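You operate a simulated robot arm through the tools that you are given. There is no shell and no other tool. Be economical: measure what you need, move in short steps, check, and stop when the job is done.

The job below is to be done with a simulated robot arm. You get a single attempt, and the scene is never put back.

## Task
Clamp the tank, shut the hatch and mix the chalk in: 300 rpm till the streaks go, then 1200.
Fine: run at 1200 rpm till no lumps show, then stop the machine.
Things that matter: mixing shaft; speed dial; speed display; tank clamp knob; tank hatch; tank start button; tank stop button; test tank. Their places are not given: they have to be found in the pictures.

Only the result counts: the job must be done as asked and must still hold three seconds after the hand-in. Knocking over, shifting, dropping, spilling or breaking anything else fails it.

## Robot
A 7-joint arm with a two-finger parallel gripper, fixed in place. Base frame: the origin is at the foot of the arm, x ahead of it, y to its left, z up; the work surface is at about z = 860. Lengths are in mm, angles in degrees, forces in N, time in s.
With the tool pointing down near the work surface it reaches from about 300 to 700 mm from the base axis. Its first joint turns from -66.0 to 66.0 degrees. Payload 1.57 kg.
Tool frame: the origin (TCP) lies between the finger pads and is the grasp point; the fingertips stand 30 mm ahead of it; z points along the fingers, y is the line along which they close. Largest opening 110 mm; finger width 24, thickness 12; the body of the gripper, 48 by 112 mm, starts 78 mm behind the TCP.
Orientation is that of the tool frame in the base frame, as [roll, pitch, yaw] about the fixed x, y, z axes, in that order (R = Rz(yaw) Ry(pitch) Rx(roll)). With the fingers straight down and closing along the base's y, the tool's x points along the base's -x, its y along +y and its z along -z.

## Interface
- The arm moves only by the tool send_rows. Its argument "moves" is a list of rows, each a list of 7 numbers: the turn, a rotation vector about the base's x, y, z in units of 5 degrees (1.0 is 5 degrees), then the shift along the base's x, y, z in units of 50 mm (1.0 is 50 mm), then the opening, from 0 (shut) to 1 (fully open). In form: [[wx, wy, wz, x, y, z, grip], ...]. A call has 1 to 10 rows; each row shifts and turns the commanded pose from where the row before left it. A call with a number of a shift or a turn outside -1 to 1 is refused whole. A row lasts 0.2 s, in which the tool goes at most 50 mm and 8.6 degrees; a call with a longer step from one row to the next is refused whole, and so is a gripper value outside its range. A pose out of reach is approached as far as the arm can. The call stops where the force on the tool passes 40 N (or 10 N more than at its start, if that is more) or the arm is blocked; 0.2 s more then pass. The fingers move at their own pace (about 108 mm/s each) and stop on an object; they squeeze with about 42 N. The grip force told is the motor's: it shows also when the fingers shut on nothing. Time passes only in rows, and 0.2 s behind the last, so rows that do not move let the fingers close. The reply holds the time, the measured pose of the TCP, the force on the tool along the base axes, the opening and the grip force, in the units named above and with some noise, with the torque about the TCP (base axes, N m) and any sound that the robot's microphone picked up.
- Cameras (640 x 400 px; columns grow to the right, rows downward): "scene" is fixed at [164.8, -404.5, 1386.4]; the picture's right is [0.71, -0.71, 0.00], its down [-0.53, -0.52, -0.67] and it looks along [0.47, 0.47, -0.74] (base axes); focal length 214 px, centre (320, 200). "wrist" rides on the gripper at [70, 16, -141] in the tool frame; the picture's right is [-0.23, 0.97, 0.00], its down [-0.85, -0.20, -0.48] and it looks along [-0.47, -0.11, 0.88] (tool axes); focal length 222 px, centre (320, 200).
- grab_frame(camera): a new picture of that camera. No time passes.
- probe_pixels(camera, pixels): for up to 12 pixels [column, row] of the newest picture of that camera ("zoom" is the newest enlarged one), the place [x, y, z] in the base frame of the surface seen there, good to about 2 mm. No time passes.
- zoom(camera, box): a new picture of the part [left, top, right, bottom] of that camera's present view, enlarged. No time passes.
- job_done(): hands the job in; it is judged then, once.

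Work in short steps. Measure before you move; look again where a grasp or a placing could have gone wrong, and mend it. You have 80 turns and 54 pictures in all, those below and enlarged ones among them. Open the gripper and draw the arm clear of the work before you hand the job in, unless the task says otherwise; then end with one line.

The tools are called after ">>>" by a JSON object that holds its "name" and its "arguments". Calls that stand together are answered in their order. send_rows: Moves the arm, as the interface text tells. Its arguments: {"type":"object","properties":{"moves":{"type":"array","items":{"type":"array","items":{"type":"number"}}}},"required":["moves"]} The other tools are called the same way: grab_frame (camera) takes a picture; probe_pixels (camera, pixels) gives the place of the surface under pixels of a picture; zoom (camera, box) takes an enlarged picture of a part of a camera's view; job_done () hands the job in.

At the start:

```text
clock: 0.0
tcp_pos: [418.4, 54.8, 1215.4]
orientation: [180.0, -0.1, -180.0]
force: [0.0, -0.4, -0.1]
torque: [-0.01, -0.01, -0.03]
finger_gap: 109.9
grip_force: 0.0
```

scene: 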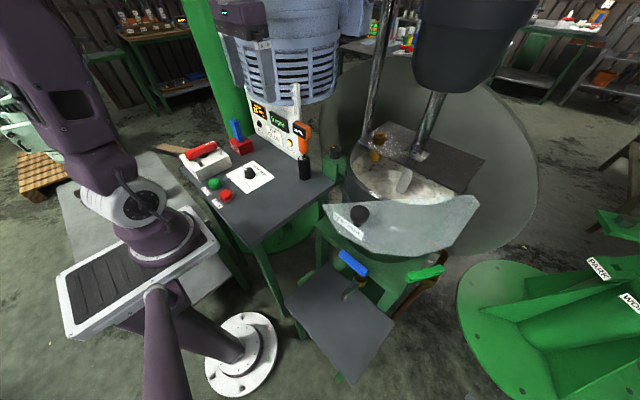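
wrist: 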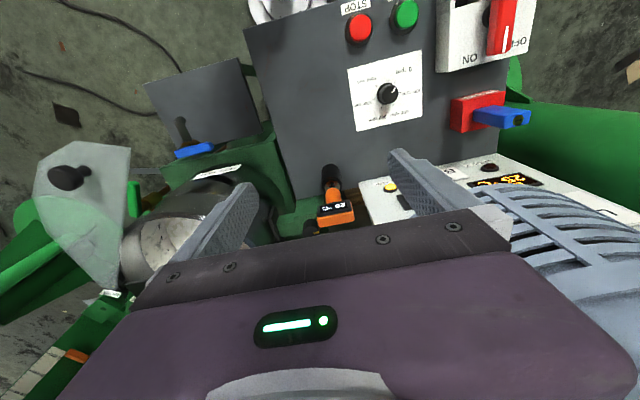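

The scene picture shows the panel around (230,180), the display at (275,120), the tank at (400,180). I zoom on these to identify the parts.

>>> {"name": "zoom", "arguments": {"camera": "scene", "box": [170, 90, 330, 220]}}

>>> {"name": "zoom", "arguments": {"camera": "scene", "box": [310, 120, 500, 320]}}

>>> {"name": "zoom", "arguments": {"camera": "wrist", "box": [300, 0, 560, 240]}}

```text
3.08 times, centred on (250, 155) of scene
```

zoom: 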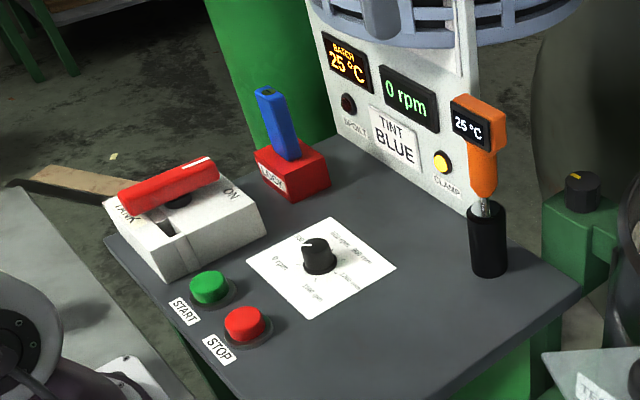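

```text
2.00 times, centred on (405, 220) of scene
```

zoom: 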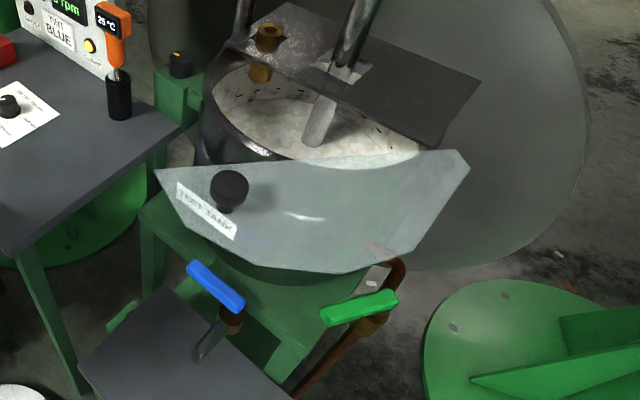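

```text
1.67 times, centred on (430, 120) of wrist
```

zoom: 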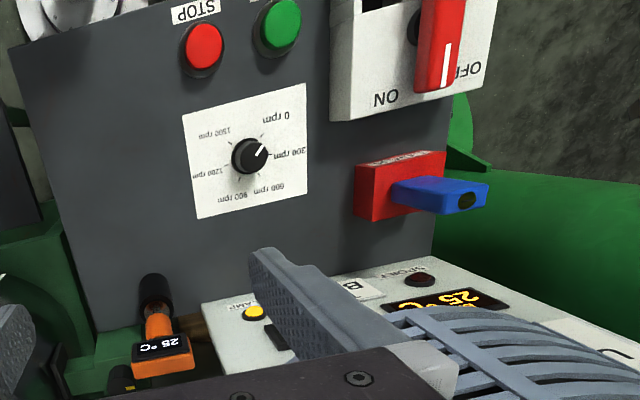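

Found: dial, START/STOP, rpm display, the clamp knob on a green post at scene (338,150), and the clear hatch with black knob at (360,214). I measure them.

>>> {"name": "probe_pixels", "arguments": {"camera": "scene", "pixels": [[250, 171], [213, 182], [225, 194], [360, 210], [325, 208], [478, 202], [462, 248], [385, 253], [395, 198], [405, 182], [377, 137], [480, 160]]}}

>>> {"name": "zoom", "arguments": {"camera": "scene", "box": [310, 120, 410, 220]}}

>>> {"name": "zoom", "arguments": {"camera": "wrist", "box": [20, 100, 340, 300]}}

```text
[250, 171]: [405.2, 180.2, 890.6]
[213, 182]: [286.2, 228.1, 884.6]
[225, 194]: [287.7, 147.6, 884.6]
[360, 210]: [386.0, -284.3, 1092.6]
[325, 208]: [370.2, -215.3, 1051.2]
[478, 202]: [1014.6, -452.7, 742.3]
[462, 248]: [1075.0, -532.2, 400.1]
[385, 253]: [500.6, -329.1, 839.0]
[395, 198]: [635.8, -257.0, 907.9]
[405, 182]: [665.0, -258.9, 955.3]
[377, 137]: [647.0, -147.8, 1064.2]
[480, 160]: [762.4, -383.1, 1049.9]
```

```text
4.00 times, centred on (360, 170) of scene
```

zoom: 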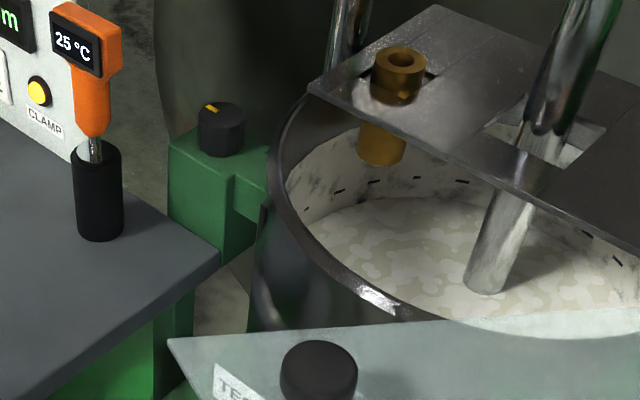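

```text
2.00 times, centred on (180, 200) of wrist
```

zoom: 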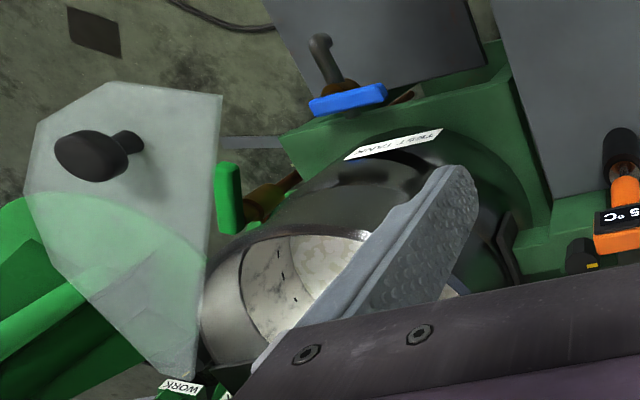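

The hatch's shape is unclear as it is clear glass; I probe its edges in both views, the clamp knob, and the tank rim.

>>> {"name": "probe_pixels", "arguments": {"camera": "wrist", "pixels": [[66, 178], [83, 170], [74, 143], [128, 150], [34, 190], [115, 286], [124, 220], [90, 200], [110, 160], [60, 235], [121, 262], [142, 288]]}}

>>> {"name": "probe_pixels", "arguments": {"camera": "scene", "pixels": [[365, 152], [362, 150], [353, 168], [380, 198], [357, 146], [393, 160], [436, 147], [470, 175], [391, 142], [413, 121], [387, 168], [372, 154]]}}

>>> {"name": "zoom", "arguments": {"camera": "scene", "box": [310, 180, 490, 270]}}

```text
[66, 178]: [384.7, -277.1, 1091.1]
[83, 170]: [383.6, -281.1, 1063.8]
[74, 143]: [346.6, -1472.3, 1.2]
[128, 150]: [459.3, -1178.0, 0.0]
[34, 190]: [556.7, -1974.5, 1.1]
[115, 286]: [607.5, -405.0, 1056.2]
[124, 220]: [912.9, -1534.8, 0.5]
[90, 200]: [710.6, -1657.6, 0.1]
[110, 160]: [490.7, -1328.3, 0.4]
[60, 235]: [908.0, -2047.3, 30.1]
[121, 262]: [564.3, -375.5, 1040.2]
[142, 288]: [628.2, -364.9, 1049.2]
```

```text
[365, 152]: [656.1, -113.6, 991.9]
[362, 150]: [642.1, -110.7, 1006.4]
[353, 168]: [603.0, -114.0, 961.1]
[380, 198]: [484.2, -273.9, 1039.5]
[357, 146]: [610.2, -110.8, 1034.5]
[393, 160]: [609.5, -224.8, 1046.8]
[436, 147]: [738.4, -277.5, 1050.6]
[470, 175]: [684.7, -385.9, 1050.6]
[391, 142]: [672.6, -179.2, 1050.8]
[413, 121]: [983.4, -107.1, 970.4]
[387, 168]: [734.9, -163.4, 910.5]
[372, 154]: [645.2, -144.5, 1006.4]
```

```text
3.56 times, centred on (400, 225) of scene
```

zoom: 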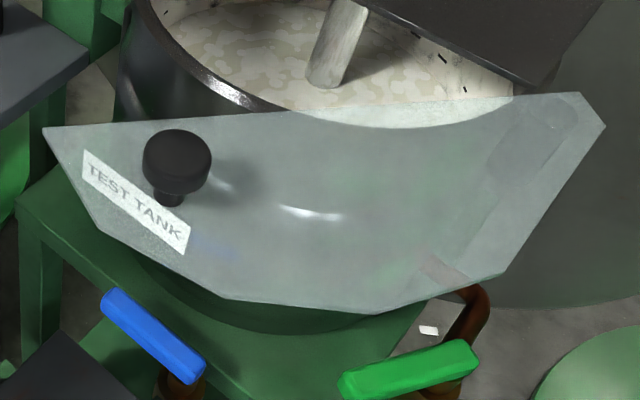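

The hatch is a flat clear plate at z≈1050 pivoting about a vertical post near (607,-405); closing swings its knob clockwise by about 50°. Now I measure the clamp knob, its marks and the dial.

>>> {"name": "probe_pixels", "arguments": {"camera": "scene", "pixels": [[335, 148], [335, 157], [331, 147], [341, 148], [325, 165], [365, 137], [306, 145], [302, 130], [305, 168], [242, 132], [260, 116], [280, 122]]}}

>>> {"name": "zoom", "arguments": {"camera": "scene", "box": [315, 135, 355, 160]}}

>>> {"name": "zoom", "arguments": {"camera": "wrist", "box": [345, 50, 425, 130]}}

```text
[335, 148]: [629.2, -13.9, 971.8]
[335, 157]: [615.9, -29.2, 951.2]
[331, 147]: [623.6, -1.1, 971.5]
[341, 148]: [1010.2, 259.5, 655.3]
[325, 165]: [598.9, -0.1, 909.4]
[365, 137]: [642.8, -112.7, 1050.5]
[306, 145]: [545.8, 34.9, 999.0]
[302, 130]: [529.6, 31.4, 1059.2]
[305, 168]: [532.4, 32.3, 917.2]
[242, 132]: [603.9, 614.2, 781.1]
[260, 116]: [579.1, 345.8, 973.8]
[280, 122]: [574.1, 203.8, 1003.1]
```

```text
16.00 times, centred on (335, 148) of scene
```

zoom: 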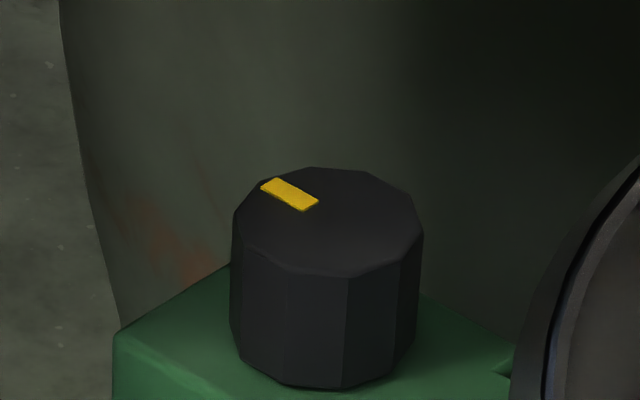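

```text
5.00 times, centred on (385, 90) of wrist
```

zoom: 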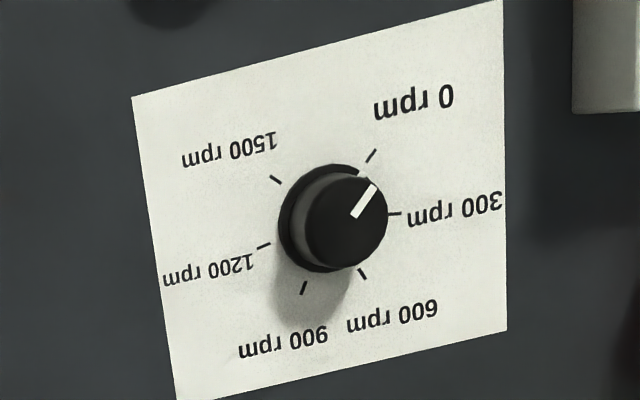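

The dial stands at 0; the clamp knob centre is about (627,-18), top z 972. I check the overhead structure for clearance before moving.

>>> {"name": "probe_pixels", "arguments": {"camera": "scene", "pixels": [[470, 85], [420, 80], [475, 30], [300, 98], [335, 85], [295, 60], [375, 70], [366, 130], [433, 110], [310, 75], [240, 60], [520, 60]]}}

>>> {"name": "probe_pixels", "arguments": {"camera": "wrist", "pixels": [[540, 220], [390, 187], [470, 200], [388, 93], [358, 28], [405, 14], [500, 30], [328, 175]]}}

```text
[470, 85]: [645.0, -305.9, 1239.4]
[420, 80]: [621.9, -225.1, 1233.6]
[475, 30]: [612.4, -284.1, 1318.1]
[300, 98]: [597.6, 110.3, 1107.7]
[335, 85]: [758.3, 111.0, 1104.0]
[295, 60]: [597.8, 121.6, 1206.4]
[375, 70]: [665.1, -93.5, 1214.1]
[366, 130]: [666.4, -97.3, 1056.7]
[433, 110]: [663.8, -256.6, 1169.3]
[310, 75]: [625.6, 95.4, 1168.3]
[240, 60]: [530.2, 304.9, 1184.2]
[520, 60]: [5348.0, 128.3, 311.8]
```

```text
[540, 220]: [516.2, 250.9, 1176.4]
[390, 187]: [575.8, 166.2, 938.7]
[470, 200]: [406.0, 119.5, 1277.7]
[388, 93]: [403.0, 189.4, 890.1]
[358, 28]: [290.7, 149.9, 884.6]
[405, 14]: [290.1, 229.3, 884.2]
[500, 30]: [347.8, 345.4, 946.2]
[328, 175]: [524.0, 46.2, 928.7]
```

Housing edge is at y>95, a rod at (665,-95). I go first to y=-19, then forward over the clamp knob, staying high, with opening partly closed.

>>> {"name": "send_rows", "arguments": {"moves": [[0, 0, 0, 0, -0.95, 0, 0.65], [0, 0, 0, 0.7, -0.52, 0, 0.65], [0, 0, 0, 0.9, 0, 0, 0.65], [0, 0, 0, 0.9, 0, 0, 0.65], [0, 0, 0, 0.9, 0, 0, 0.65], [0, 0, 0, 0.75, 0, -0.4, 0.65], [0, 0, 0, 0, 0, -0.9, 0.65], [0, 0, 0, 0, 0, -0.9, 0.65]]}}

>>> {"name": "grab_frame", "arguments": {"camera": "wrist"}}

>>> {"name": "grab_frame", "arguments": {"camera": "scene"}}

```text
clock: 1.8
tcp_pos: [602.3, -15.5, 1106.3]
orientation: [180.0, 0.1, -179.9]
force: [-0.2, 0.8, -0.8]
torque: [0.04, 0.02, 0.0]
finger_gap: 71.5
grip_force: 0.0
out of reach, approached as far as the arm can: row 6
```

```text
43 pictures are left
```

wrist: 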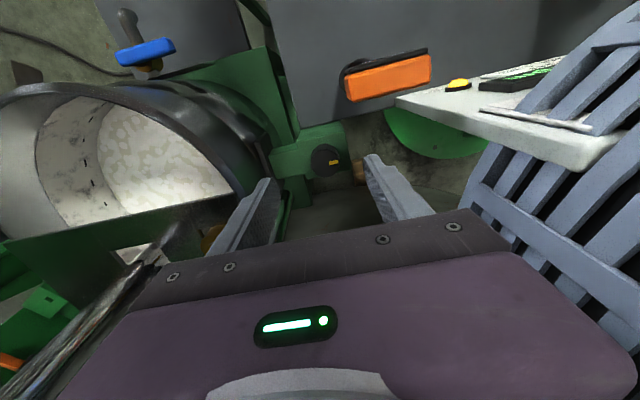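

```text
42 pictures are left
```

scene: 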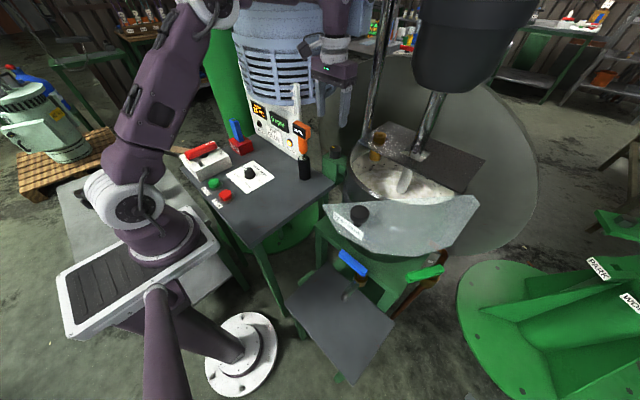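

The arm reached x=602 at z=1106 (row 6 was clipped); the knob shows at wrist (325,160) with its mark toward +y. I correct x and descend a bit.

>>> {"name": "send_rows", "arguments": {"moves": [[0, 0, 0, 0, 0, -0.8, 0.65], [0, 0, 0, 0.46, -0.06, 0, 0.65], [0, 0, 0, 0, 0, 0, 0.65]]}}

>>> {"name": "grab_frame", "arguments": {"camera": "wrist"}}

```text
clock: 2.6
tcp_pos: [626.7, -18.2, 1067.5]
orientation: [180.0, 0.1, 180.0]
force: [-0.4, -0.2, 1.7]
torque: [0.03, -0.01, 0.05]
finger_gap: 71.3
grip_force: 0.1
```

```text
41 pictures are left
```

wrist: 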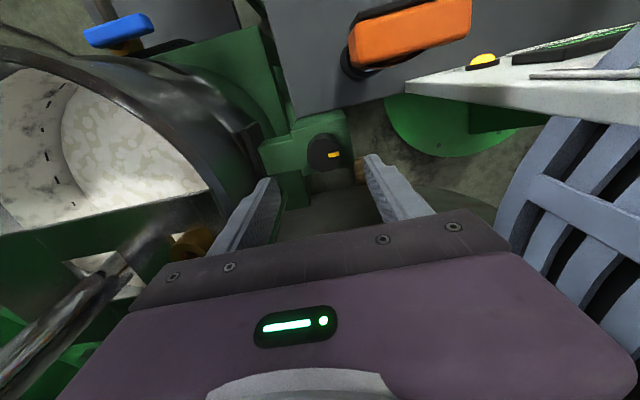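

The knob is at wrist (325,152). I probe it to refine the centre.

>>> {"name": "probe_pixels", "arguments": {"camera": "wrist", "pixels": [[326, 153], [334, 155], [312, 155], [342, 155], [325, 140], [325, 166], [290, 160], [410, 30], [440, 10]]}}

>>> {"name": "zoom", "arguments": {"camera": "wrist", "box": [280, 110, 380, 190]}}

```text
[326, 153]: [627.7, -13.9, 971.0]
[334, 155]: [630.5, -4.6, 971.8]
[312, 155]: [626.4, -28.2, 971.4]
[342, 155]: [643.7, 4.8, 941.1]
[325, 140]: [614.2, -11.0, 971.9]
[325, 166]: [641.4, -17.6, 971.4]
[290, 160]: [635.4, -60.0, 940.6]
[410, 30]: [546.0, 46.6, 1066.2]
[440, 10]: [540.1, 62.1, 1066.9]
```

```text
5.00 times, centred on (330, 150) of wrist
```

zoom: 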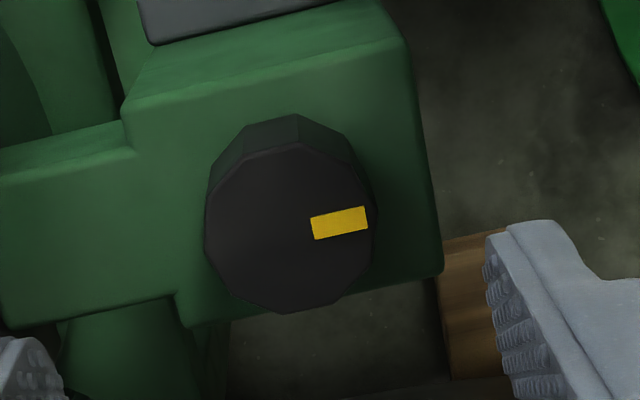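

Knob centre ≈ (629.5,-17), height 941–972. I descend to TCP z≈977 with the fingers open, then close.

>>> {"name": "send_rows", "arguments": {"moves": [[0, 0, 0, 0.056, 0.024, -0.6, 0.65], [0, 0, 0, 0, 0, -0.7, 0.65], [0, 0, 0, 0, 0, -0.5, 0.65], [0, 0, 0, 0, 0, 0, 0.65], [0, 0, 0, 0, 0, 0, 0.2], [0, 0, 0, 0, 0, 0, 0.2]]}}

>>> {"name": "zoom", "arguments": {"camera": "scene", "box": [220, 80, 360, 180]}}

```text
clock: 4.0
tcp_pos: [628.5, -15.0, 976.4]
orientation: [179.8, 0.0, -179.9]
force: [-0.5, 20.0, -4.0]
torque: [-0.1, -0.41, 0.01]
finger_gap: 39.4
grip_force: 45.0
```

```text
4.00 times, centred on (290, 130) of scene
```

zoom: 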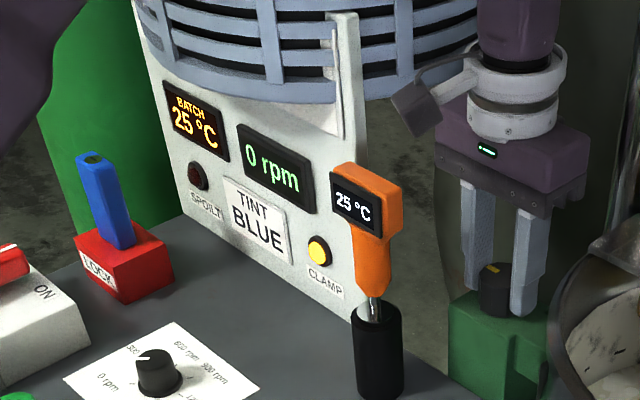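

The knob is gripped (39.4 mm) with a 20 N side load, so I shift y by +3 mm and try turning clockwise (tighten) in small steps, watching the torque.

>>> {"name": "send_rows", "arguments": {"moves": [[0, 0, 0, 0, 0.06, 0, 0.2], [0, 0, -1, 0, 0, 0, 0.2], [0, 0, -1, 0, 0, 0, 0.2], [0, 0, -1, 0, 0, 0, 0.2]]}}

```text
clock: 5.0
tcp_pos: [627.9, -15.5, 975.3]
orientation: [-180.0, 0.1, 165.0]
force: [4.7, 7.9, -8.1]
torque: [0.81, 0.03, 0.06]
finger_gap: 39.8
grip_force: 44.3
```

Turning meets little resistance (0.06 N m). I continue another 35° and look at the mark and the lamp.

>>> {"name": "send_rows", "arguments": {"moves": [[0, 0, -1, 0, 0, 0, 0.2], [0, 0, -1, 0, 0, 0, 0.2], [0, 0, -1, 0, 0, 0, 0.2], [0, 0, -1, 0, 0, 0, 0.2], [0, 0, -1, 0, 0, 0, 0.2], [0, 0, -1, 0, 0, 0, 0.2], [0, 0, -1, 0, 0, 0, 0.2]]}}

>>> {"name": "zoom", "arguments": {"camera": "scene", "box": [270, 90, 360, 170]}}

```text
clock: 6.6
tcp_pos: [628.8, -14.1, 977.0]
orientation: [179.9, 0.2, 129.9]
force: [12.7, 8.7, -16.0]
torque: [0.04, 0.59, 0.04]
finger_gap: 39.4
grip_force: 44.8
```

```text
5.00 times, centred on (315, 130) of scene
```

zoom: 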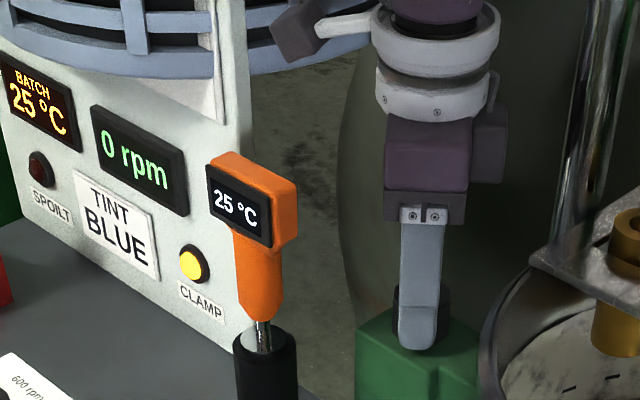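

The CLAMP lamp is still yellow. I look with the wrist camera to see whether the mark has turned with the fingers.

>>> {"name": "zoom", "arguments": {"camera": "wrist", "box": [240, 130, 400, 230]}}

```text
4.00 times, centred on (320, 180) of wrist
```

zoom: 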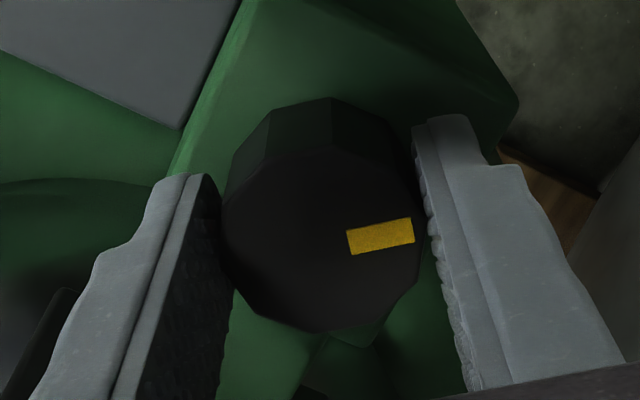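

The mark has turned with the fingers (50°). I continue clockwise to 90°+.

>>> {"name": "send_rows", "arguments": {"moves": [[0, 0, -1, 0, 0, 0, 0.2], [0, 0, -1, 0, 0, 0, 0.2], [0, 0, -1, 0, 0, 0, 0.2], [0, 0, -1, 0, 0, 0, 0.2], [0, 0, -1, 0, 0, 0, 0.2], [0, 0, -1, 0, 0, 0, 0.2], [0, 0, -1, 0, 0, 0, 0.2], [0, 0, -1, 0, 0, 0, 0.2]]}}

>>> {"name": "zoom", "arguments": {"camera": "scene", "box": [270, 90, 360, 170]}}

```text
clock: 8.4
tcp_pos: [629.5, -12.6, 976.3]
orientation: [179.8, 0.0, 90.0]
force: [29.6, 16.6, -13.9]
torque: [0.4, 0.31, 0.08]
finger_gap: 39.7
grip_force: 44.7
```

```text
5.00 times, centred on (315, 130) of scene
```

zoom: 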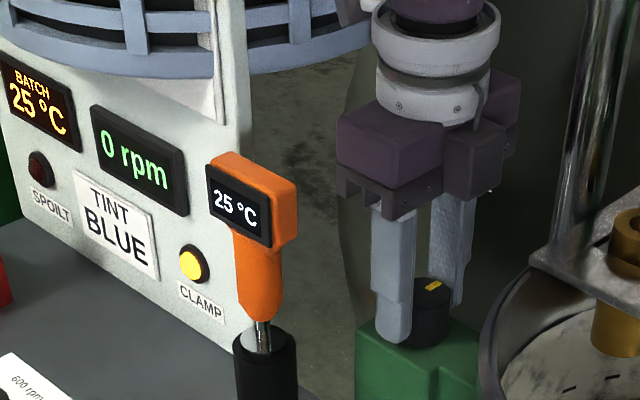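

The knob is at 90° turned, lamp still yellow, no end stop felt. I relieve the side load (x +2, y +2) and continue.

>>> {"name": "send_rows", "arguments": {"moves": [[0, 0, 0, 0.06, 0.04, 0, 0.2], [0, 0, -1, 0, 0, 0, 0.2], [0, 0, -1, 0, 0, 0, 0.2], [0, 0, -1, 0, 0, 0, 0.2], [0, 0, -1, 0, 0, 0, 0.2], [0, 0, -1, 0, 0, 0, 0.2], [0, 0, -1, 0, 0, 0, 0.2]]}}

>>> {"name": "zoom", "arguments": {"camera": "scene", "box": [270, 90, 360, 170]}}

```text
clock: 10.0
tcp_pos: [630.3, -13.2, 977.1]
orientation: [-180.0, 0.2, 59.9]
force: [-6.9, -4.4, -5.9]
torque: [-0.51, -0.29, 0.34]
finger_gap: 39.7
grip_force: 45.2
```

```text
5.00 times, centred on (315, 130) of scene
```

zoom: 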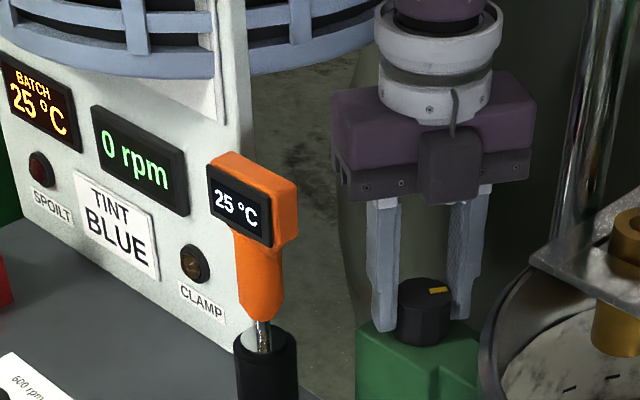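

The CLAMP lamp went out and the torque rose to 0.34 N m: the clamp is at its stop. I release and lift, turning back the yaw.

>>> {"name": "send_rows", "arguments": {"moves": [[0, 0, 0, 0, 0, 0, 0.65], [0, 0, 0, 0, 0, 0, 0.65], [0, 0, 0, 0, 0, 0.8, 0.65], [0, 0, 0, 0, 0, 0.8, 0.65], [0, 0, 1, -0.4, 0, 0.6, 0.65], [0, 0, 1, -0.4, 0, 0.6, 0.65], [0, 0, 1, -0.6, 0, 0.4, 0.65], [0, 0, 1, -0.8, 0, 0.2, 0.65]]}}

>>> {"name": "zoom", "arguments": {"camera": "scene", "box": [220, 60, 420, 200]}}

```text
clock: 11.8
tcp_pos: [522.5, -12.1, 1148.1]
orientation: [-179.9, 0.0, 80.1]
force: [1.5, -0.5, 0.5]
torque: [0.02, -0.01, -0.01]
finger_gap: 71.5
grip_force: 0.1
```

```text
2.86 times, centred on (320, 130) of scene
```

zoom: 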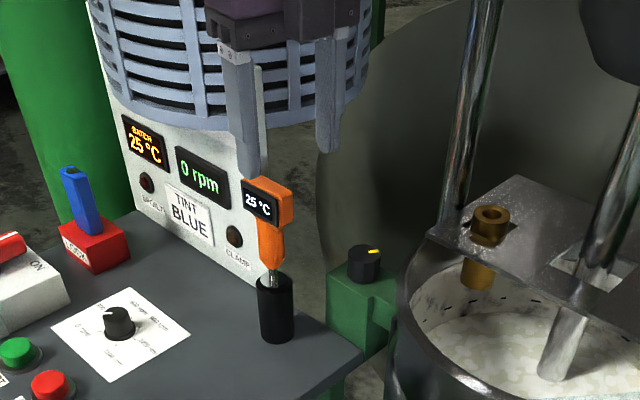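

The lamp is dark, the clamp done. Now I travel to above the hatch knob (385,-280) while turning back to yaw ≈171, at z≈1150.

>>> {"name": "send_rows", "arguments": {"moves": [[0, 0, 1, -0.14, -0.28, 0.05, 0.65], [0, 0, 1, -0.14, -0.28, 0, 0.65], [0, 0, 1, -0.14, -0.28, 0, 0.65], [0, 0, 1, -0.14, -0.28, 0, 0.65], [0, 0, 1, -0.14, -0.28, 0, 0.65], [0, 0, 1, -0.14, -0.28, 0, 0.65], [0, 0, 1, -0.14, -0.28, 0, 0.65], [0, 0, 1, -0.14, -0.28, 0, 0.65], [0, 0, 1, -0.14, -0.28, 0, 0.65], [0, 0, 1, -0.14, -0.28, 0, 0.65]]}}

>>> {"name": "send_rows", "arguments": {"moves": [[0, 0, 1, -0.14, -0.28, 0, 0.65], [0, 0, 1, -0.14, -0.28, 0, 0.65], [0, 0, 1, -0.14, -0.28, 0, 0.65], [0, 0, 1, -0.14, -0.28, 0, 0.65], [0, 0, 1, -0.14, -0.28, 0, 0.65], [0, 0, 1, -0.14, -0.28, 0, 0.65], [0, 0, 1, -0.14, -0.28, 0, 0.65], [0, 0, 1, -0.14, -0.28, 0, 0.65], [0, 0, 0.3, -0.14, -0.28, 0, 0.65], [0, 0, 0, 0, 0, 0, 0.65]]}}

>>> {"name": "grab_frame", "arguments": {"camera": "wrist"}}

```text
clock: 14.0
tcp_pos: [451.4, -153.1, 1150.9]
orientation: [180.0, 0.0, 130.0]
force: [-0.5, -0.1, 0.4]
torque: [-0.01, 0.06, 0.0]
finger_gap: 71.5
grip_force: 0.0
```

```text
clock: 16.2
tcp_pos: [387.8, -278.3, 1150.3]
orientation: [-180.0, -0.1, 171.6]
force: [0.6, 0.1, 0.1]
torque: [0.01, -0.04, -0.02]
finger_gap: 71.2
grip_force: 0.1
```

```text
33 pictures are left
```

wrist: 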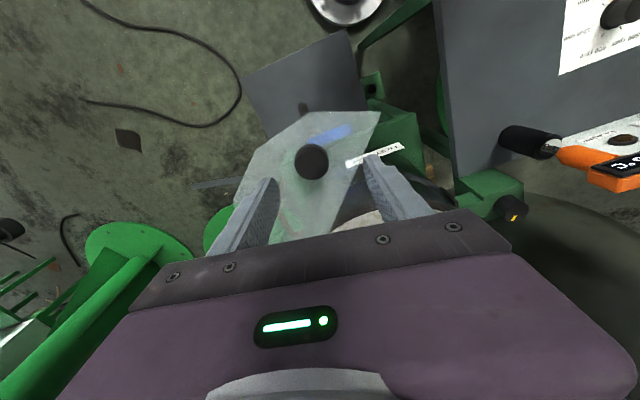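

The hatch knob is at wrist (312,162), between the fingers. I probe its centre and edges.

>>> {"name": "probe_pixels", "arguments": {"camera": "wrist", "pixels": [[312, 162], [298, 162], [326, 162], [312, 148], [312, 177], [378, 113], [366, 140], [242, 185]]}}

>>> {"name": "zoom", "arguments": {"camera": "wrist", "box": [220, 90, 400, 240]}}

```text
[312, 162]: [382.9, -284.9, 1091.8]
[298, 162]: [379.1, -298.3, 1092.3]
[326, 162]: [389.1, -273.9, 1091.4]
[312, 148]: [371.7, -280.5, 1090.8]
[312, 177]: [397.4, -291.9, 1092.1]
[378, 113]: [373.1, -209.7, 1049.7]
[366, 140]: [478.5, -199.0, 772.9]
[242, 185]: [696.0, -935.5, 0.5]
```

```text
2.67 times, centred on (310, 165) of wrist
```

zoom: 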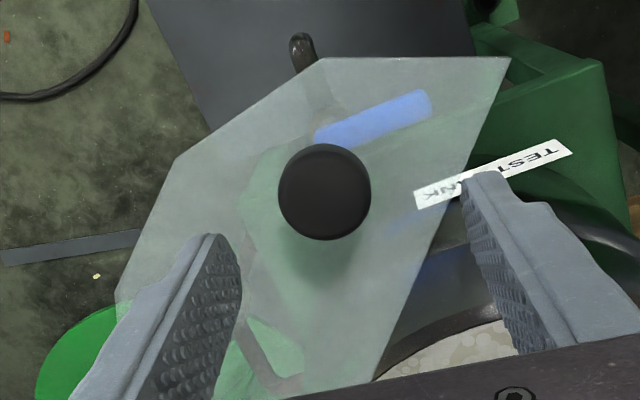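

Knob centre ≈ (384,-285.5), top 1092. I move over it, go down to TCP z≈1098 and close.

>>> {"name": "send_rows", "arguments": {"moves": [[0, 0, 0, -0.08, -0.145, 0, 0.65], [0, 0, 0, 0, 0, -0.55, 0.65], [0, 0, 0, 0, 0, -0.5, 0.65], [0, 0, 0, 0, 0, 0, 0.65], [0, 0, 0, 0, 0, 0, 0.2], [0, 0, 0, 0, 0, 0, 0.2]]}}

>>> {"name": "zoom", "arguments": {"camera": "scene", "box": [290, 150, 490, 270]}}

```text
clock: 17.6
tcp_pos: [384.8, -285.9, 1097.9]
orientation: [-180.0, 0.0, 171.4]
force: [0.6, -1.3, -5.9]
torque: [-0.13, -0.39, -0.05]
finger_gap: 32.9
grip_force: 41.3
```

```text
3.20 times, centred on (390, 210) of scene
```

zoom: 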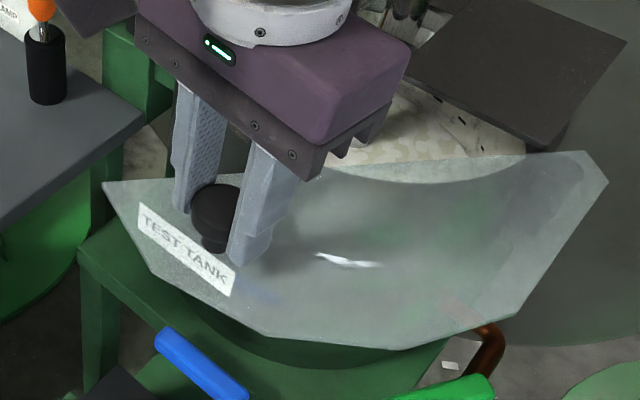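

The knob is gripped centrally. I inspect the hatch's right end for the pivot location.

>>> {"name": "zoom", "arguments": {"camera": "scene", "box": [425, 180, 489, 220]}}

>>> {"name": "probe_pixels", "arguments": {"camera": "scene", "pixels": [[462, 197], [468, 197], [471, 200], [464, 203], [458, 206], [474, 196], [479, 205], [455, 210]]}}

```text
10.00 times, centred on (457, 200) of scene
```

zoom: 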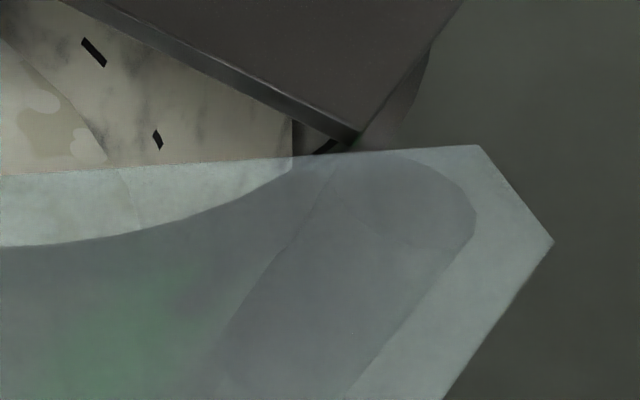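

```text
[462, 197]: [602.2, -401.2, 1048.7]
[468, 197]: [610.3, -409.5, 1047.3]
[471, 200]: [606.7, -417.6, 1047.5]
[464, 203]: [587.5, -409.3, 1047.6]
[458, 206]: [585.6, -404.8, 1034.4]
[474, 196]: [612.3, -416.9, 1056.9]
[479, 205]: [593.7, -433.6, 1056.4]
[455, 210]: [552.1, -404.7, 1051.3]
```

Pivot post centre ≈ (599,-406); knob radius 245 mm at 150.7°. I swing clockwise along that arc in 5° steps, first four.

>>> {"name": "send_rows", "arguments": {"moves": [[0, 0, -1, 0.226, 0.364, 0, 0.2], [0, 0, -1, 0.256, 0.342, 0, 0.2], [0, 0, -1, 0.286, 0.318, 0, 0.2], [0, 0, -1, 0.31, 0.292, 0, 0.2]]}}

```text
clock: 18.6
tcp_pos: [438.8, -219.9, 1097.8]
orientation: [179.9, -0.1, 151.4]
force: [-0.2, 0.5, -7.2]
torque: [-0.06, 0.01, -0.08]
finger_gap: 33.0
grip_force: 41.1
```

The swing is free with little force. I continue the arc.

>>> {"name": "send_rows", "arguments": {"moves": [[0, 0, -1, 0.336, 0.266, 0, 0.2], [0, 0, -1, 0.358, 0.234, 0, 0.2], [0, 0, -1, 0.378, 0.202, 0, 0.2], [0, 0, -1, 0.392, 0.168, 0, 0.2]]}}

>>> {"name": "grab_frame", "arguments": {"camera": "scene"}}

```text
clock: 19.6
tcp_pos: [511.8, -175.3, 1097.3]
orientation: [179.9, 0.0, 131.5]
force: [-1.4, 2.0, -10.9]
torque: [0.37, 0.42, -0.01]
finger_gap: 33.2
grip_force: 40.5
```

```text
29 pictures are left
```

scene: 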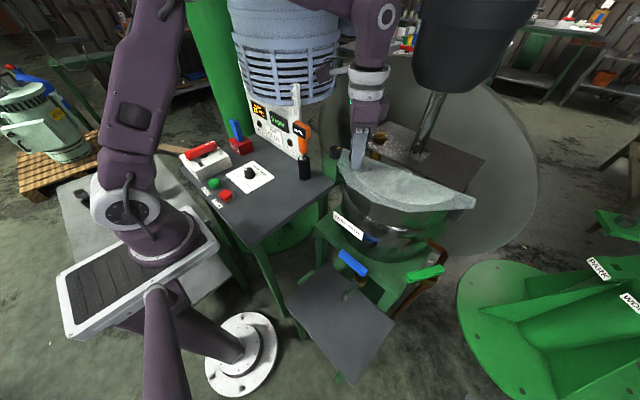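

The hatch follows well and is nearly closed, with about 10° left. I continue in two steps and watch the force.

>>> {"name": "send_rows", "arguments": {"moves": [[0, 0, -1, 0.406, 0.134, 0, 0.2], [0, 0, -1, 0.416, 0.096, 0, 0.2]]}}

>>> {"name": "zoom", "arguments": {"camera": "scene", "box": [310, 110, 500, 230]}}

```text
clock: 20.2
tcp_pos: [554.4, -164.2, 1096.3]
orientation: [179.9, 0.2, 121.5]
force: [-1.0, 7.1, -1.6]
torque: [0.84, 0.38, 0.12]
finger_gap: 33.3
grip_force: 41.0
```

```text
3.33 times, centred on (405, 170) of scene
```

zoom: 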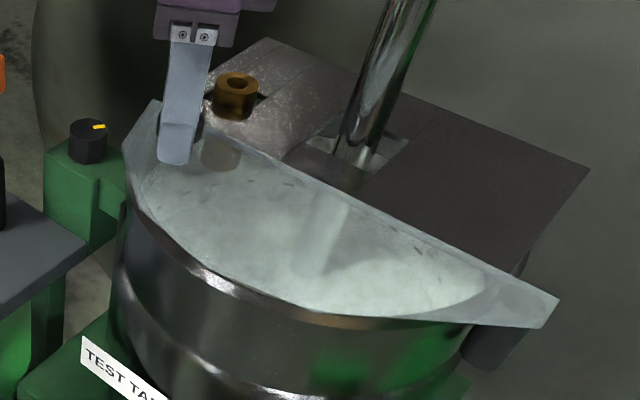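

The hatch edge now runs along the cover plate. I nudge a little further to make sure it sits at its stop.

>>> {"name": "send_rows", "arguments": {"moves": [[0, 0, -0.3, 0.12, 0.02, 0, 0.2], [0, 0, 0, 0, 0, 0, 0.2]]}}

```text
clock: 20.8
tcp_pos: [556.4, -164.2, 1097.5]
orientation: [-179.5, -0.2, 119.8]
force: [-35.1, 7.1, -2.2]
torque: [-0.35, 0.48, -0.34]
finger_gap: 33.3
grip_force: 41.4
```

Force −35 N in x: at the stop, hatch shut. I release and lift away, retreating toward the robot.

>>> {"name": "send_rows", "arguments": {"moves": [[0, 0, 0, -0.06, 0, 0, 0.2], [0, 0, 0, 0, 0, 0, 0.6], [0, 0, 0, 0, 0, 0, 0.6], [0, 0, 0, 0, 0, 0.9, 0.6], [0, 0, 0, -0.4, 0.2, 0.4, 0.6], [0, 0, 0, -0.9, 0.4, 0, 0.6], [0, 0, 0, -0.9, 0.4, 0, 0.6]]}}

>>> {"name": "zoom", "arguments": {"camera": "scene", "box": [310, 110, 500, 230]}}

```text
clock: 22.4
tcp_pos: [443.6, -113.3, 1163.8]
orientation: [-180.0, 0.2, 120.0]
force: [0.1, -0.5, 0.2]
torque: [0.02, 0.01, 0.01]
finger_gap: 66.0
grip_force: 0.0
```

```text
3.33 times, centred on (405, 170) of scene
```

zoom: 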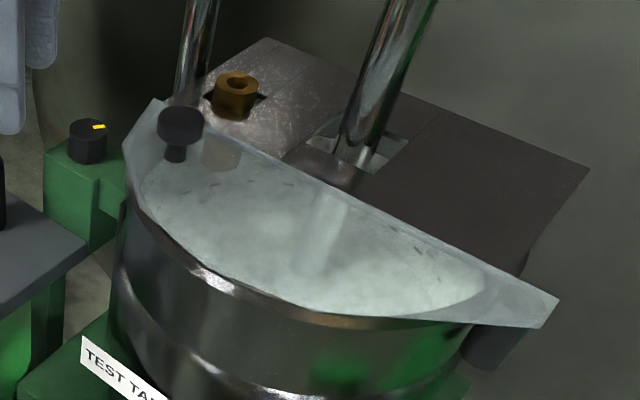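

The hatch is shut with its straight edge against the plate. Next I move above the speed dial (404,187).

>>> {"name": "send_rows", "arguments": {"moves": [[0, 0, 1, -0.114, 0.857, 0, 0.5], [0, 0, 1, -0.114, 0.857, 0, 0.5], [0, 0, 1, -0.114, 0.857, 0, 0.5], [0, 0, 1, -0.114, 0.857, 0, 0.5], [0, 0, 1, -0.114, 0.857, 0, 0.5], [0, 0, 1, -0.114, 0.857, -0.1, 0.5], [0, 0, 0, -0.114, 0.857, -0.2, 0.5], [0, 0, 0, 0, 0, -0.95, 0.5], [0, 0, 0, 0, 0, -0.95, 0.5], [0, 0, 0, 0, 0, -0.95, 0.5]]}}

>>> {"name": "grab_frame", "arguments": {"camera": "wrist"}}

```text
clock: 24.6
tcp_pos: [407.1, 186.7, 1003.6]
orientation: [180.0, 0.1, 150.0]
force: [0.7, 0.4, 0.5]
torque: [-0.01, 0.0, -0.02]
finger_gap: 55.1
grip_force: 0.0
```

```text
26 pictures are left
```

wrist: 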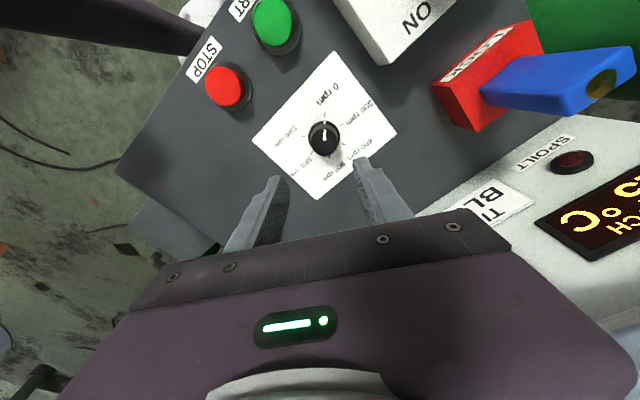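

The dial is at wrist (325,138), pointing to 0. I zoom and probe its centre and the buttons.

>>> {"name": "zoom", "arguments": {"camera": "wrist", "box": [250, 50, 400, 200]}}

>>> {"name": "probe_pixels", "arguments": {"camera": "wrist", "pixels": [[325, 138], [312, 138], [336, 138], [323, 128], [323, 149], [324, 134], [226, 83], [270, 20], [300, 160], [470, 90], [560, 80]]}}

```text
2.67 times, centred on (325, 125) of wrist
```

zoom: 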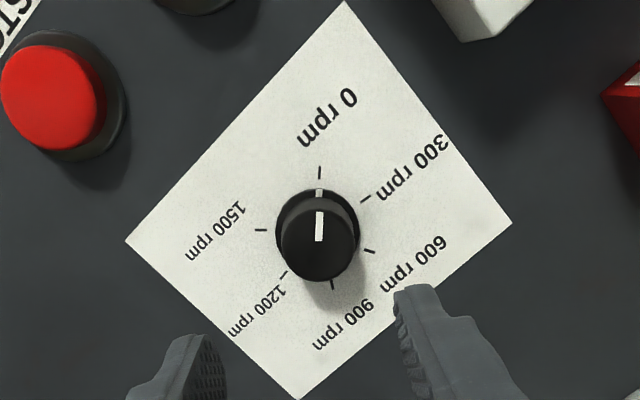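

```text
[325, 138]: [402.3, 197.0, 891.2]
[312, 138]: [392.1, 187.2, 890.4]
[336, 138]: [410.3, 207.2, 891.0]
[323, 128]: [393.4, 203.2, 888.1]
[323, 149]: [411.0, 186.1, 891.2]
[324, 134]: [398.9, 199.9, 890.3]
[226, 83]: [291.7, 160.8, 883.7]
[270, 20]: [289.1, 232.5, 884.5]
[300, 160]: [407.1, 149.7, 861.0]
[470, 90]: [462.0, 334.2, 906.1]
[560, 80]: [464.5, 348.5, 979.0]
```

Dial centre ≈ (402.5,195.5), top 891; ticks are 54° apart going clockwise. I descend to TCP z≈897 and close on it.

>>> {"name": "send_rows", "arguments": {"moves": [[0, 0, 0, -0.092, 0.176, 0, 0.5], [0, 0, 0, 0, 0, -0.8, 0.5], [0, 0, 0, 0, 0, -0.8, 0.5], [0, 0, 0, 0, 0, -0.52, 0.5], [0, 0, 0, 0, 0, 0, 0.5], [0, 0, 0, 0, 0, 0, 0.1], [0, 0, 0, 0, 0, 0, 0.1]]}}

```text
clock: 26.2
tcp_pos: [402.5, 195.8, 898.6]
orientation: [179.9, 0.1, 149.9]
force: [5.6, 10.4, -16.4]
torque: [0.3, -0.54, 0.05]
finger_gap: 33.0
grip_force: 41.1
```

Gripped at 33 mm. I turn the dial clockwise 54° to 300.

>>> {"name": "send_rows", "arguments": {"moves": [[0, 0, -1, 0, 0, 0, 0.1], [0, 0, -1, 0, 0, 0, 0.1], [0, 0, -1, 0, 0, 0, 0.1], [0, 0, -1, 0, 0, 0, 0.1], [0, 0, -1, 0, 0, 0, 0.1], [0, 0, -1, 0, 0, 0, 0.1], [0, 0, -1, 0, 0, 0, 0.1], [0, 0, -1, 0, 0, 0, 0.1], [0, 0, -1, 0, 0, 0, 0.1]]}}

>>> {"name": "send_rows", "arguments": {"moves": [[0, 0, -1, 0, 0, 0, 0.1], [0, 0, -0.8, 0, 0, 0, 0.1], [0, 0, 0, 0, 0, 0, 0.1], [0, 0, 0, 0, 0, 0, 0.5], [0, 0, 0, 0, 0, 0, 0.5], [0, 0, 0, 0, 0, 0.9, 0.5], [0, 0, 0, 0, 0, 0.5, 0.5]]}}

>>> {"name": "zoom", "arguments": {"camera": "wrist", "box": [220, 20, 420, 200]}}

```text
clock: 27.1
tcp_pos: [402.4, 197.4, 898.8]
orientation: [179.7, 0.1, 133.8]
force: [6.3, 3.4, -14.0]
torque: [0.21, -0.32, 0.02]
finger_gap: 32.8
grip_force: 41.5
stopped in row 4: the force on the tool passed its limit at 41 N (the readings are from after the stop); the commanded pose is now the measured one
```

```text
clock: 28.7
tcp_pos: [402.0, 196.9, 969.7]
orientation: [179.7, 0.1, 124.7]
force: [0.7, 0.4, 0.5]
torque: [0.0, -0.02, -0.02]
finger_gap: 55.1
grip_force: 0.1
```

```text
2.22 times, centred on (320, 110) of wrist
```

zoom: 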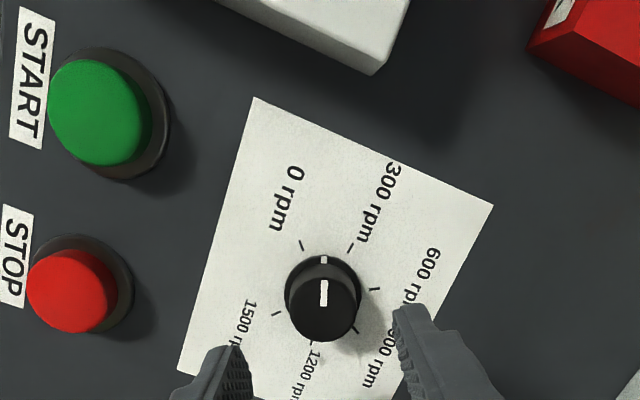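

The dial turned ~25° (halfway to 300) before a side force stopped the call. I refine the centre by probing before regripping.

>>> {"name": "probe_pixels", "arguments": {"camera": "wrist", "pixels": [[321, 153], [307, 152], [335, 152], [321, 140], [321, 165], [314, 146], [330, 146], [340, 170]]}}

>>> {"name": "zoom", "arguments": {"camera": "wrist", "box": [290, 110, 360, 180]}}

```text
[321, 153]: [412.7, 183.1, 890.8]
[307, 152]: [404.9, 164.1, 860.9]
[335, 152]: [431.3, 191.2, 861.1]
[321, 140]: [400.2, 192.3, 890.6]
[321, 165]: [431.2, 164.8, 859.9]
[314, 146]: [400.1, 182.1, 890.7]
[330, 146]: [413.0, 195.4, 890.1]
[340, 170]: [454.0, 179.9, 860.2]
```

```text
5.71 times, centred on (325, 145) of wrist
```

zoom: 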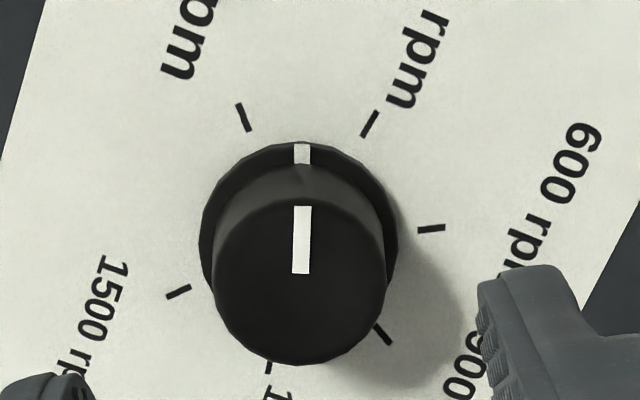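

The probes used the stale frame; I probe the newest enlarged picture instead.

>>> {"name": "probe_pixels", "arguments": {"camera": "zoom", "pixels": [[300, 280], [222, 280], [378, 280], [300, 205], [300, 357], [245, 225], [355, 335], [245, 335], [355, 225], [205, 240], [394, 240]]}}

```text
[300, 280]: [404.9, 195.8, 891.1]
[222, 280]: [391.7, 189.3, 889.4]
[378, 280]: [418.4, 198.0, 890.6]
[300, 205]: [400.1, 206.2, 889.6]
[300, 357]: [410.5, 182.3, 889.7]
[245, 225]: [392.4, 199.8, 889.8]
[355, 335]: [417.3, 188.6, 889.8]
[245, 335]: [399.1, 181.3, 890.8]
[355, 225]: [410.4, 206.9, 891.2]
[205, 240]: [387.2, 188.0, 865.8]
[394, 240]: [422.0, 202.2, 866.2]
```

Centre is really (405,194.3), top radius 14, with a wider skirt at z≈866. I regrip a little higher and centred, and turn ~14° first, then 14° more.

>>> {"name": "send_rows", "arguments": {"moves": [[0, 0, 0, 0.06, -0.052, -0.6, 0.5], [0, 0, 0, 0, 0, -0.73, 0.5], [0, 0, 0, 0, 0, 0, 0.1], [0, 0, 0, 0, 0, 0, 0.1], [0, 0, 0, 0, 0, 0, 0.1], [0, 0, -1, 0, 0, 0, 0.1], [0, 0, -1, 0, 0, 0, 0.1], [0, 0, -0.8, 0, 0, 0, 0.1]]}}

```text
clock: 30.5
tcp_pos: [405.7, 193.9, 902.8]
orientation: [179.7, 0.1, 110.8]
force: [-8.3, -4.4, 9.8]
torque: [-0.44, 0.05, 0.01]
finger_gap: 32.6
grip_force: 40.3
```

Forces are small now. I turn the remaining 14° and look at the dial.

>>> {"name": "send_rows", "arguments": {"moves": [[0, 0, -1, 0, 0, 0, 0.1], [0, 0, -1, 0, 0, 0, 0.1], [0, 0, -0.8, 0, 0, 0, 0.1], [0, 0, 0, 0, 0, 0, 0.1], [0, 0, 0, 0, 0, 0, 0.5], [0, 0, 0, 0, 0, 0, 0.5], [0, 0, 0, 0, 0, 0.9, 0.5], [0, 0, 0, 0, 0, 0.6, 0.5]]}}

>>> {"name": "zoom", "arguments": {"camera": "wrist", "box": [290, 110, 360, 180]}}

```text
clock: 32.3
tcp_pos: [406.1, 195.1, 977.8]
orientation: [179.7, 0.1, 96.8]
force: [0.6, -0.2, -0.6]
torque: [-0.02, -0.02, -0.01]
finger_gap: 55.0
grip_force: 0.0
```

```text
5.71 times, centred on (325, 145) of wrist
```

zoom: 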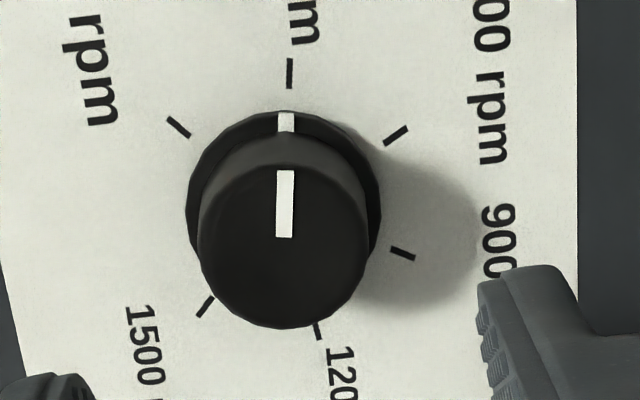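

The mark is on the 300 tick. I shut the fingers and move over the green START button (288.5,230), top z 884.6.

>>> {"name": "send_rows", "arguments": {"moves": [[0, 0, 0, -0.784, 0.233, 0, 0], [0, 0, 0, -0.784, 0.233, 0, 0], [0, 0, 0, -0.784, 0.233, 0, 0], [0, 0, 0, 0, 0, -0.8, 0], [0, 0, 0, 0, 0, 0, 0]]}}

>>> {"name": "zoom", "arguments": {"camera": "scene", "box": [170, 90, 330, 220]}}

```text
clock: 33.5
tcp_pos: [286.1, 228.6, 936.4]
orientation: [179.8, 0.0, 96.8]
force: [0.4, -0.7, 1.5]
torque: [0.03, 0.03, -0.01]
finger_gap: 0.0
grip_force: 21.1
```

```text
3.08 times, centred on (250, 155) of scene
```

zoom: 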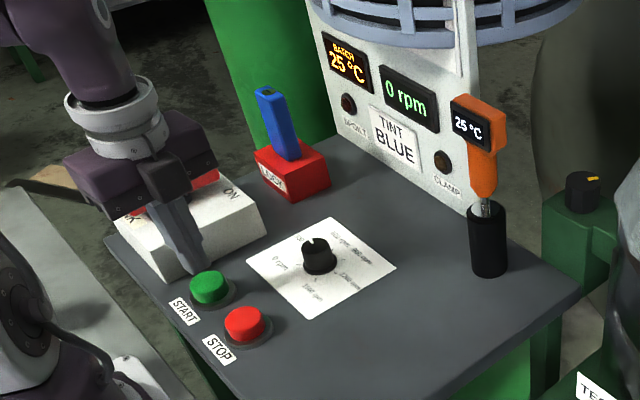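

The fingertip is over START (zoom (200,275) vs button (208,288), 22 mm above). I press down in small steps.

>>> {"name": "send_rows", "arguments": {"moves": [[0, 0, 0, 0.03, 0, -0.36, 0], [0, 0, 0, 0, 0, -0.1, 0], [0, 0, 0, 0, 0, -0.06, 0]]}}

>>> {"name": "zoom", "arguments": {"camera": "scene", "box": [200, 90, 470, 230]}}

```text
clock: 34.3
tcp_pos: [288.1, 228.2, 912.3]
orientation: [179.6, 0.1, 96.7]
force: [-0.1, -0.2, 2.8]
torque: [-0.01, 0.01, 0.01]
finger_gap: 0.0
grip_force: 21.0
```

```text
2.37 times, centred on (335, 160) of scene
```

zoom: 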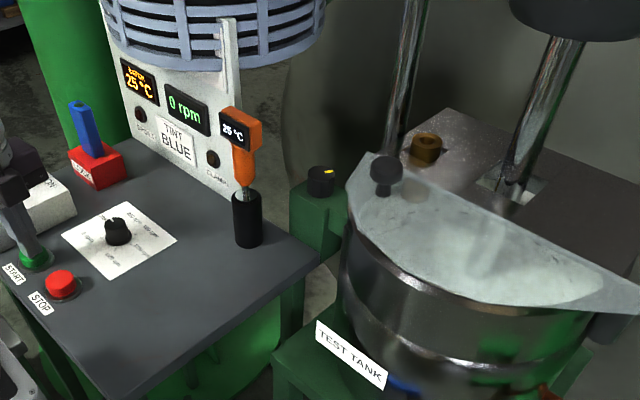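

Contact has begun (2.8 N) but still 0 rpm; I press a few mm further.

>>> {"name": "send_rows", "arguments": {"moves": [[0, 0, 0, 0, 0, -0.06, 0], [0, 0, 0, 0, 0, -0.06, 0]]}}

```text
clock: 34.9
tcp_pos: [288.6, 229.5, 904.9]
orientation: [179.7, 0.1, 96.6]
force: [-0.1, -0.4, 3.4]
torque: [0.08, 0.03, -0.07]
finger_gap: 0.0
grip_force: 21.3
```

Only 3.4 N at z=904.9, so I press slightly more, then check the display.

>>> {"name": "send_rows", "arguments": {"moves": [[0, 0, 0, 0, 0, -0.08, 0]]}}

>>> {"name": "zoom", "arguments": {"camera": "scene", "box": [200, 90, 470, 230]}}

```text
clock: 35.3
tcp_pos: [288.8, 228.9, 901.7]
orientation: [179.7, 0.2, 96.8]
force: [-3.1, -0.8, 5.8]
torque: [-0.01, 0.08, 0.05]
finger_gap: 0.0
grip_force: 21.1
heard: click
```

```text
2.37 times, centred on (335, 160) of scene
```

zoom: 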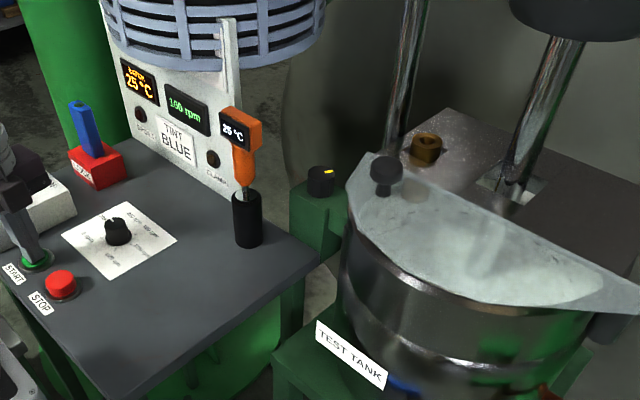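

START clicked; the display shows 100 rpm and rising. I lift and go back above the dial, turning the wrist back for the later long turn.

>>> {"name": "send_rows", "arguments": {"moves": [[0, 0, 0, 0, 0, 0.8, 0], [0, 0, 0, 0, 0, 0.7, 0.5], [0, 0, 1, 0.58, -0.173, 0, 0.5], [0, 0, 1, 0.58, -0.173, 0, 0.5], [0, 0, 1, 0.58, -0.173, 0, 0.5], [0, 0, 1, 0.58, -0.173, 0, 0.5], [0, 0, 1, 0, 0, 0, 0.5], [0, 0, 1, 0, 0, 0, 0.5], [0, 0, 1, 0, 0, 0, 0.5], [0, 0, 1, 0, 0, 0, 0.5]]}}

>>> {"name": "zoom", "arguments": {"camera": "scene", "box": [250, 90, 470, 230]}}

```text
clock: 37.5
tcp_pos: [406.0, 195.9, 976.7]
orientation: [179.7, 0.1, 136.8]
force: [-0.7, -0.4, 0.0]
torque: [0.04, 0.01, -0.01]
finger_gap: 54.8
grip_force: 0.0
```

```text
2.86 times, centred on (360, 160) of scene
```

zoom: 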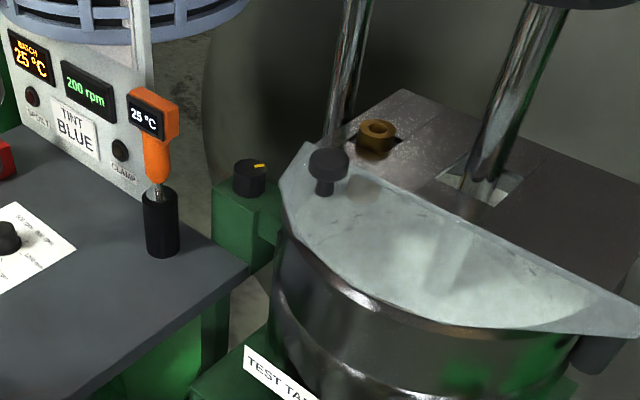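

Display at 200 rpm and rising. I keep turning the wrist while it ramps.

>>> {"name": "send_rows", "arguments": {"moves": [[0, 0, 1, 0, 0, 0, 0.5], [0, 0, 1, 0, 0, 0, 0.5], [0, 0, 1, 0, 0, 0, 0.5], [0, 0, 1, 0, 0, 0, 0.5], [0, 0, 1, 0, 0, 0, 0.5], [0, 0, 1, 0, 0, 0, 0.5], [0, 0, 1, 0, 0, 0, 0.5], [0, 0, 1, 0, 0, 0, 0.5], [0, 0, 1, 0, 0, 0, 0.5], [0, 0, 1, 0, 0, 0, 0.5]]}}

>>> {"name": "zoom", "arguments": {"camera": "scene", "box": [250, 90, 470, 230]}}

```text
clock: 39.7
tcp_pos: [405.9, 194.0, 976.3]
orientation: [179.6, 0.2, -173.3]
force: [0.2, 0.6, -0.7]
torque: [-0.05, -0.03, 0.0]
finger_gap: 55.0
grip_force: 0.1
```

```text
2.86 times, centred on (360, 160) of scene
```

zoom: 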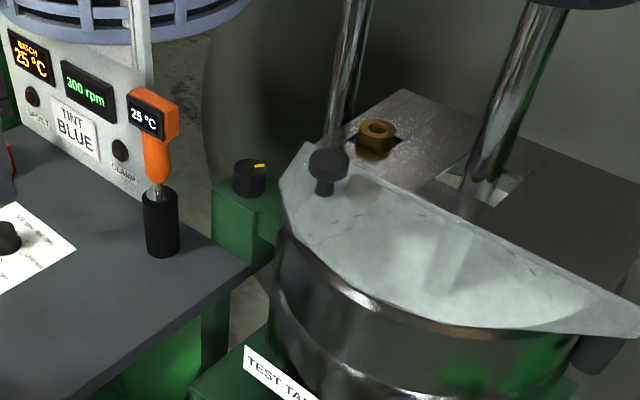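

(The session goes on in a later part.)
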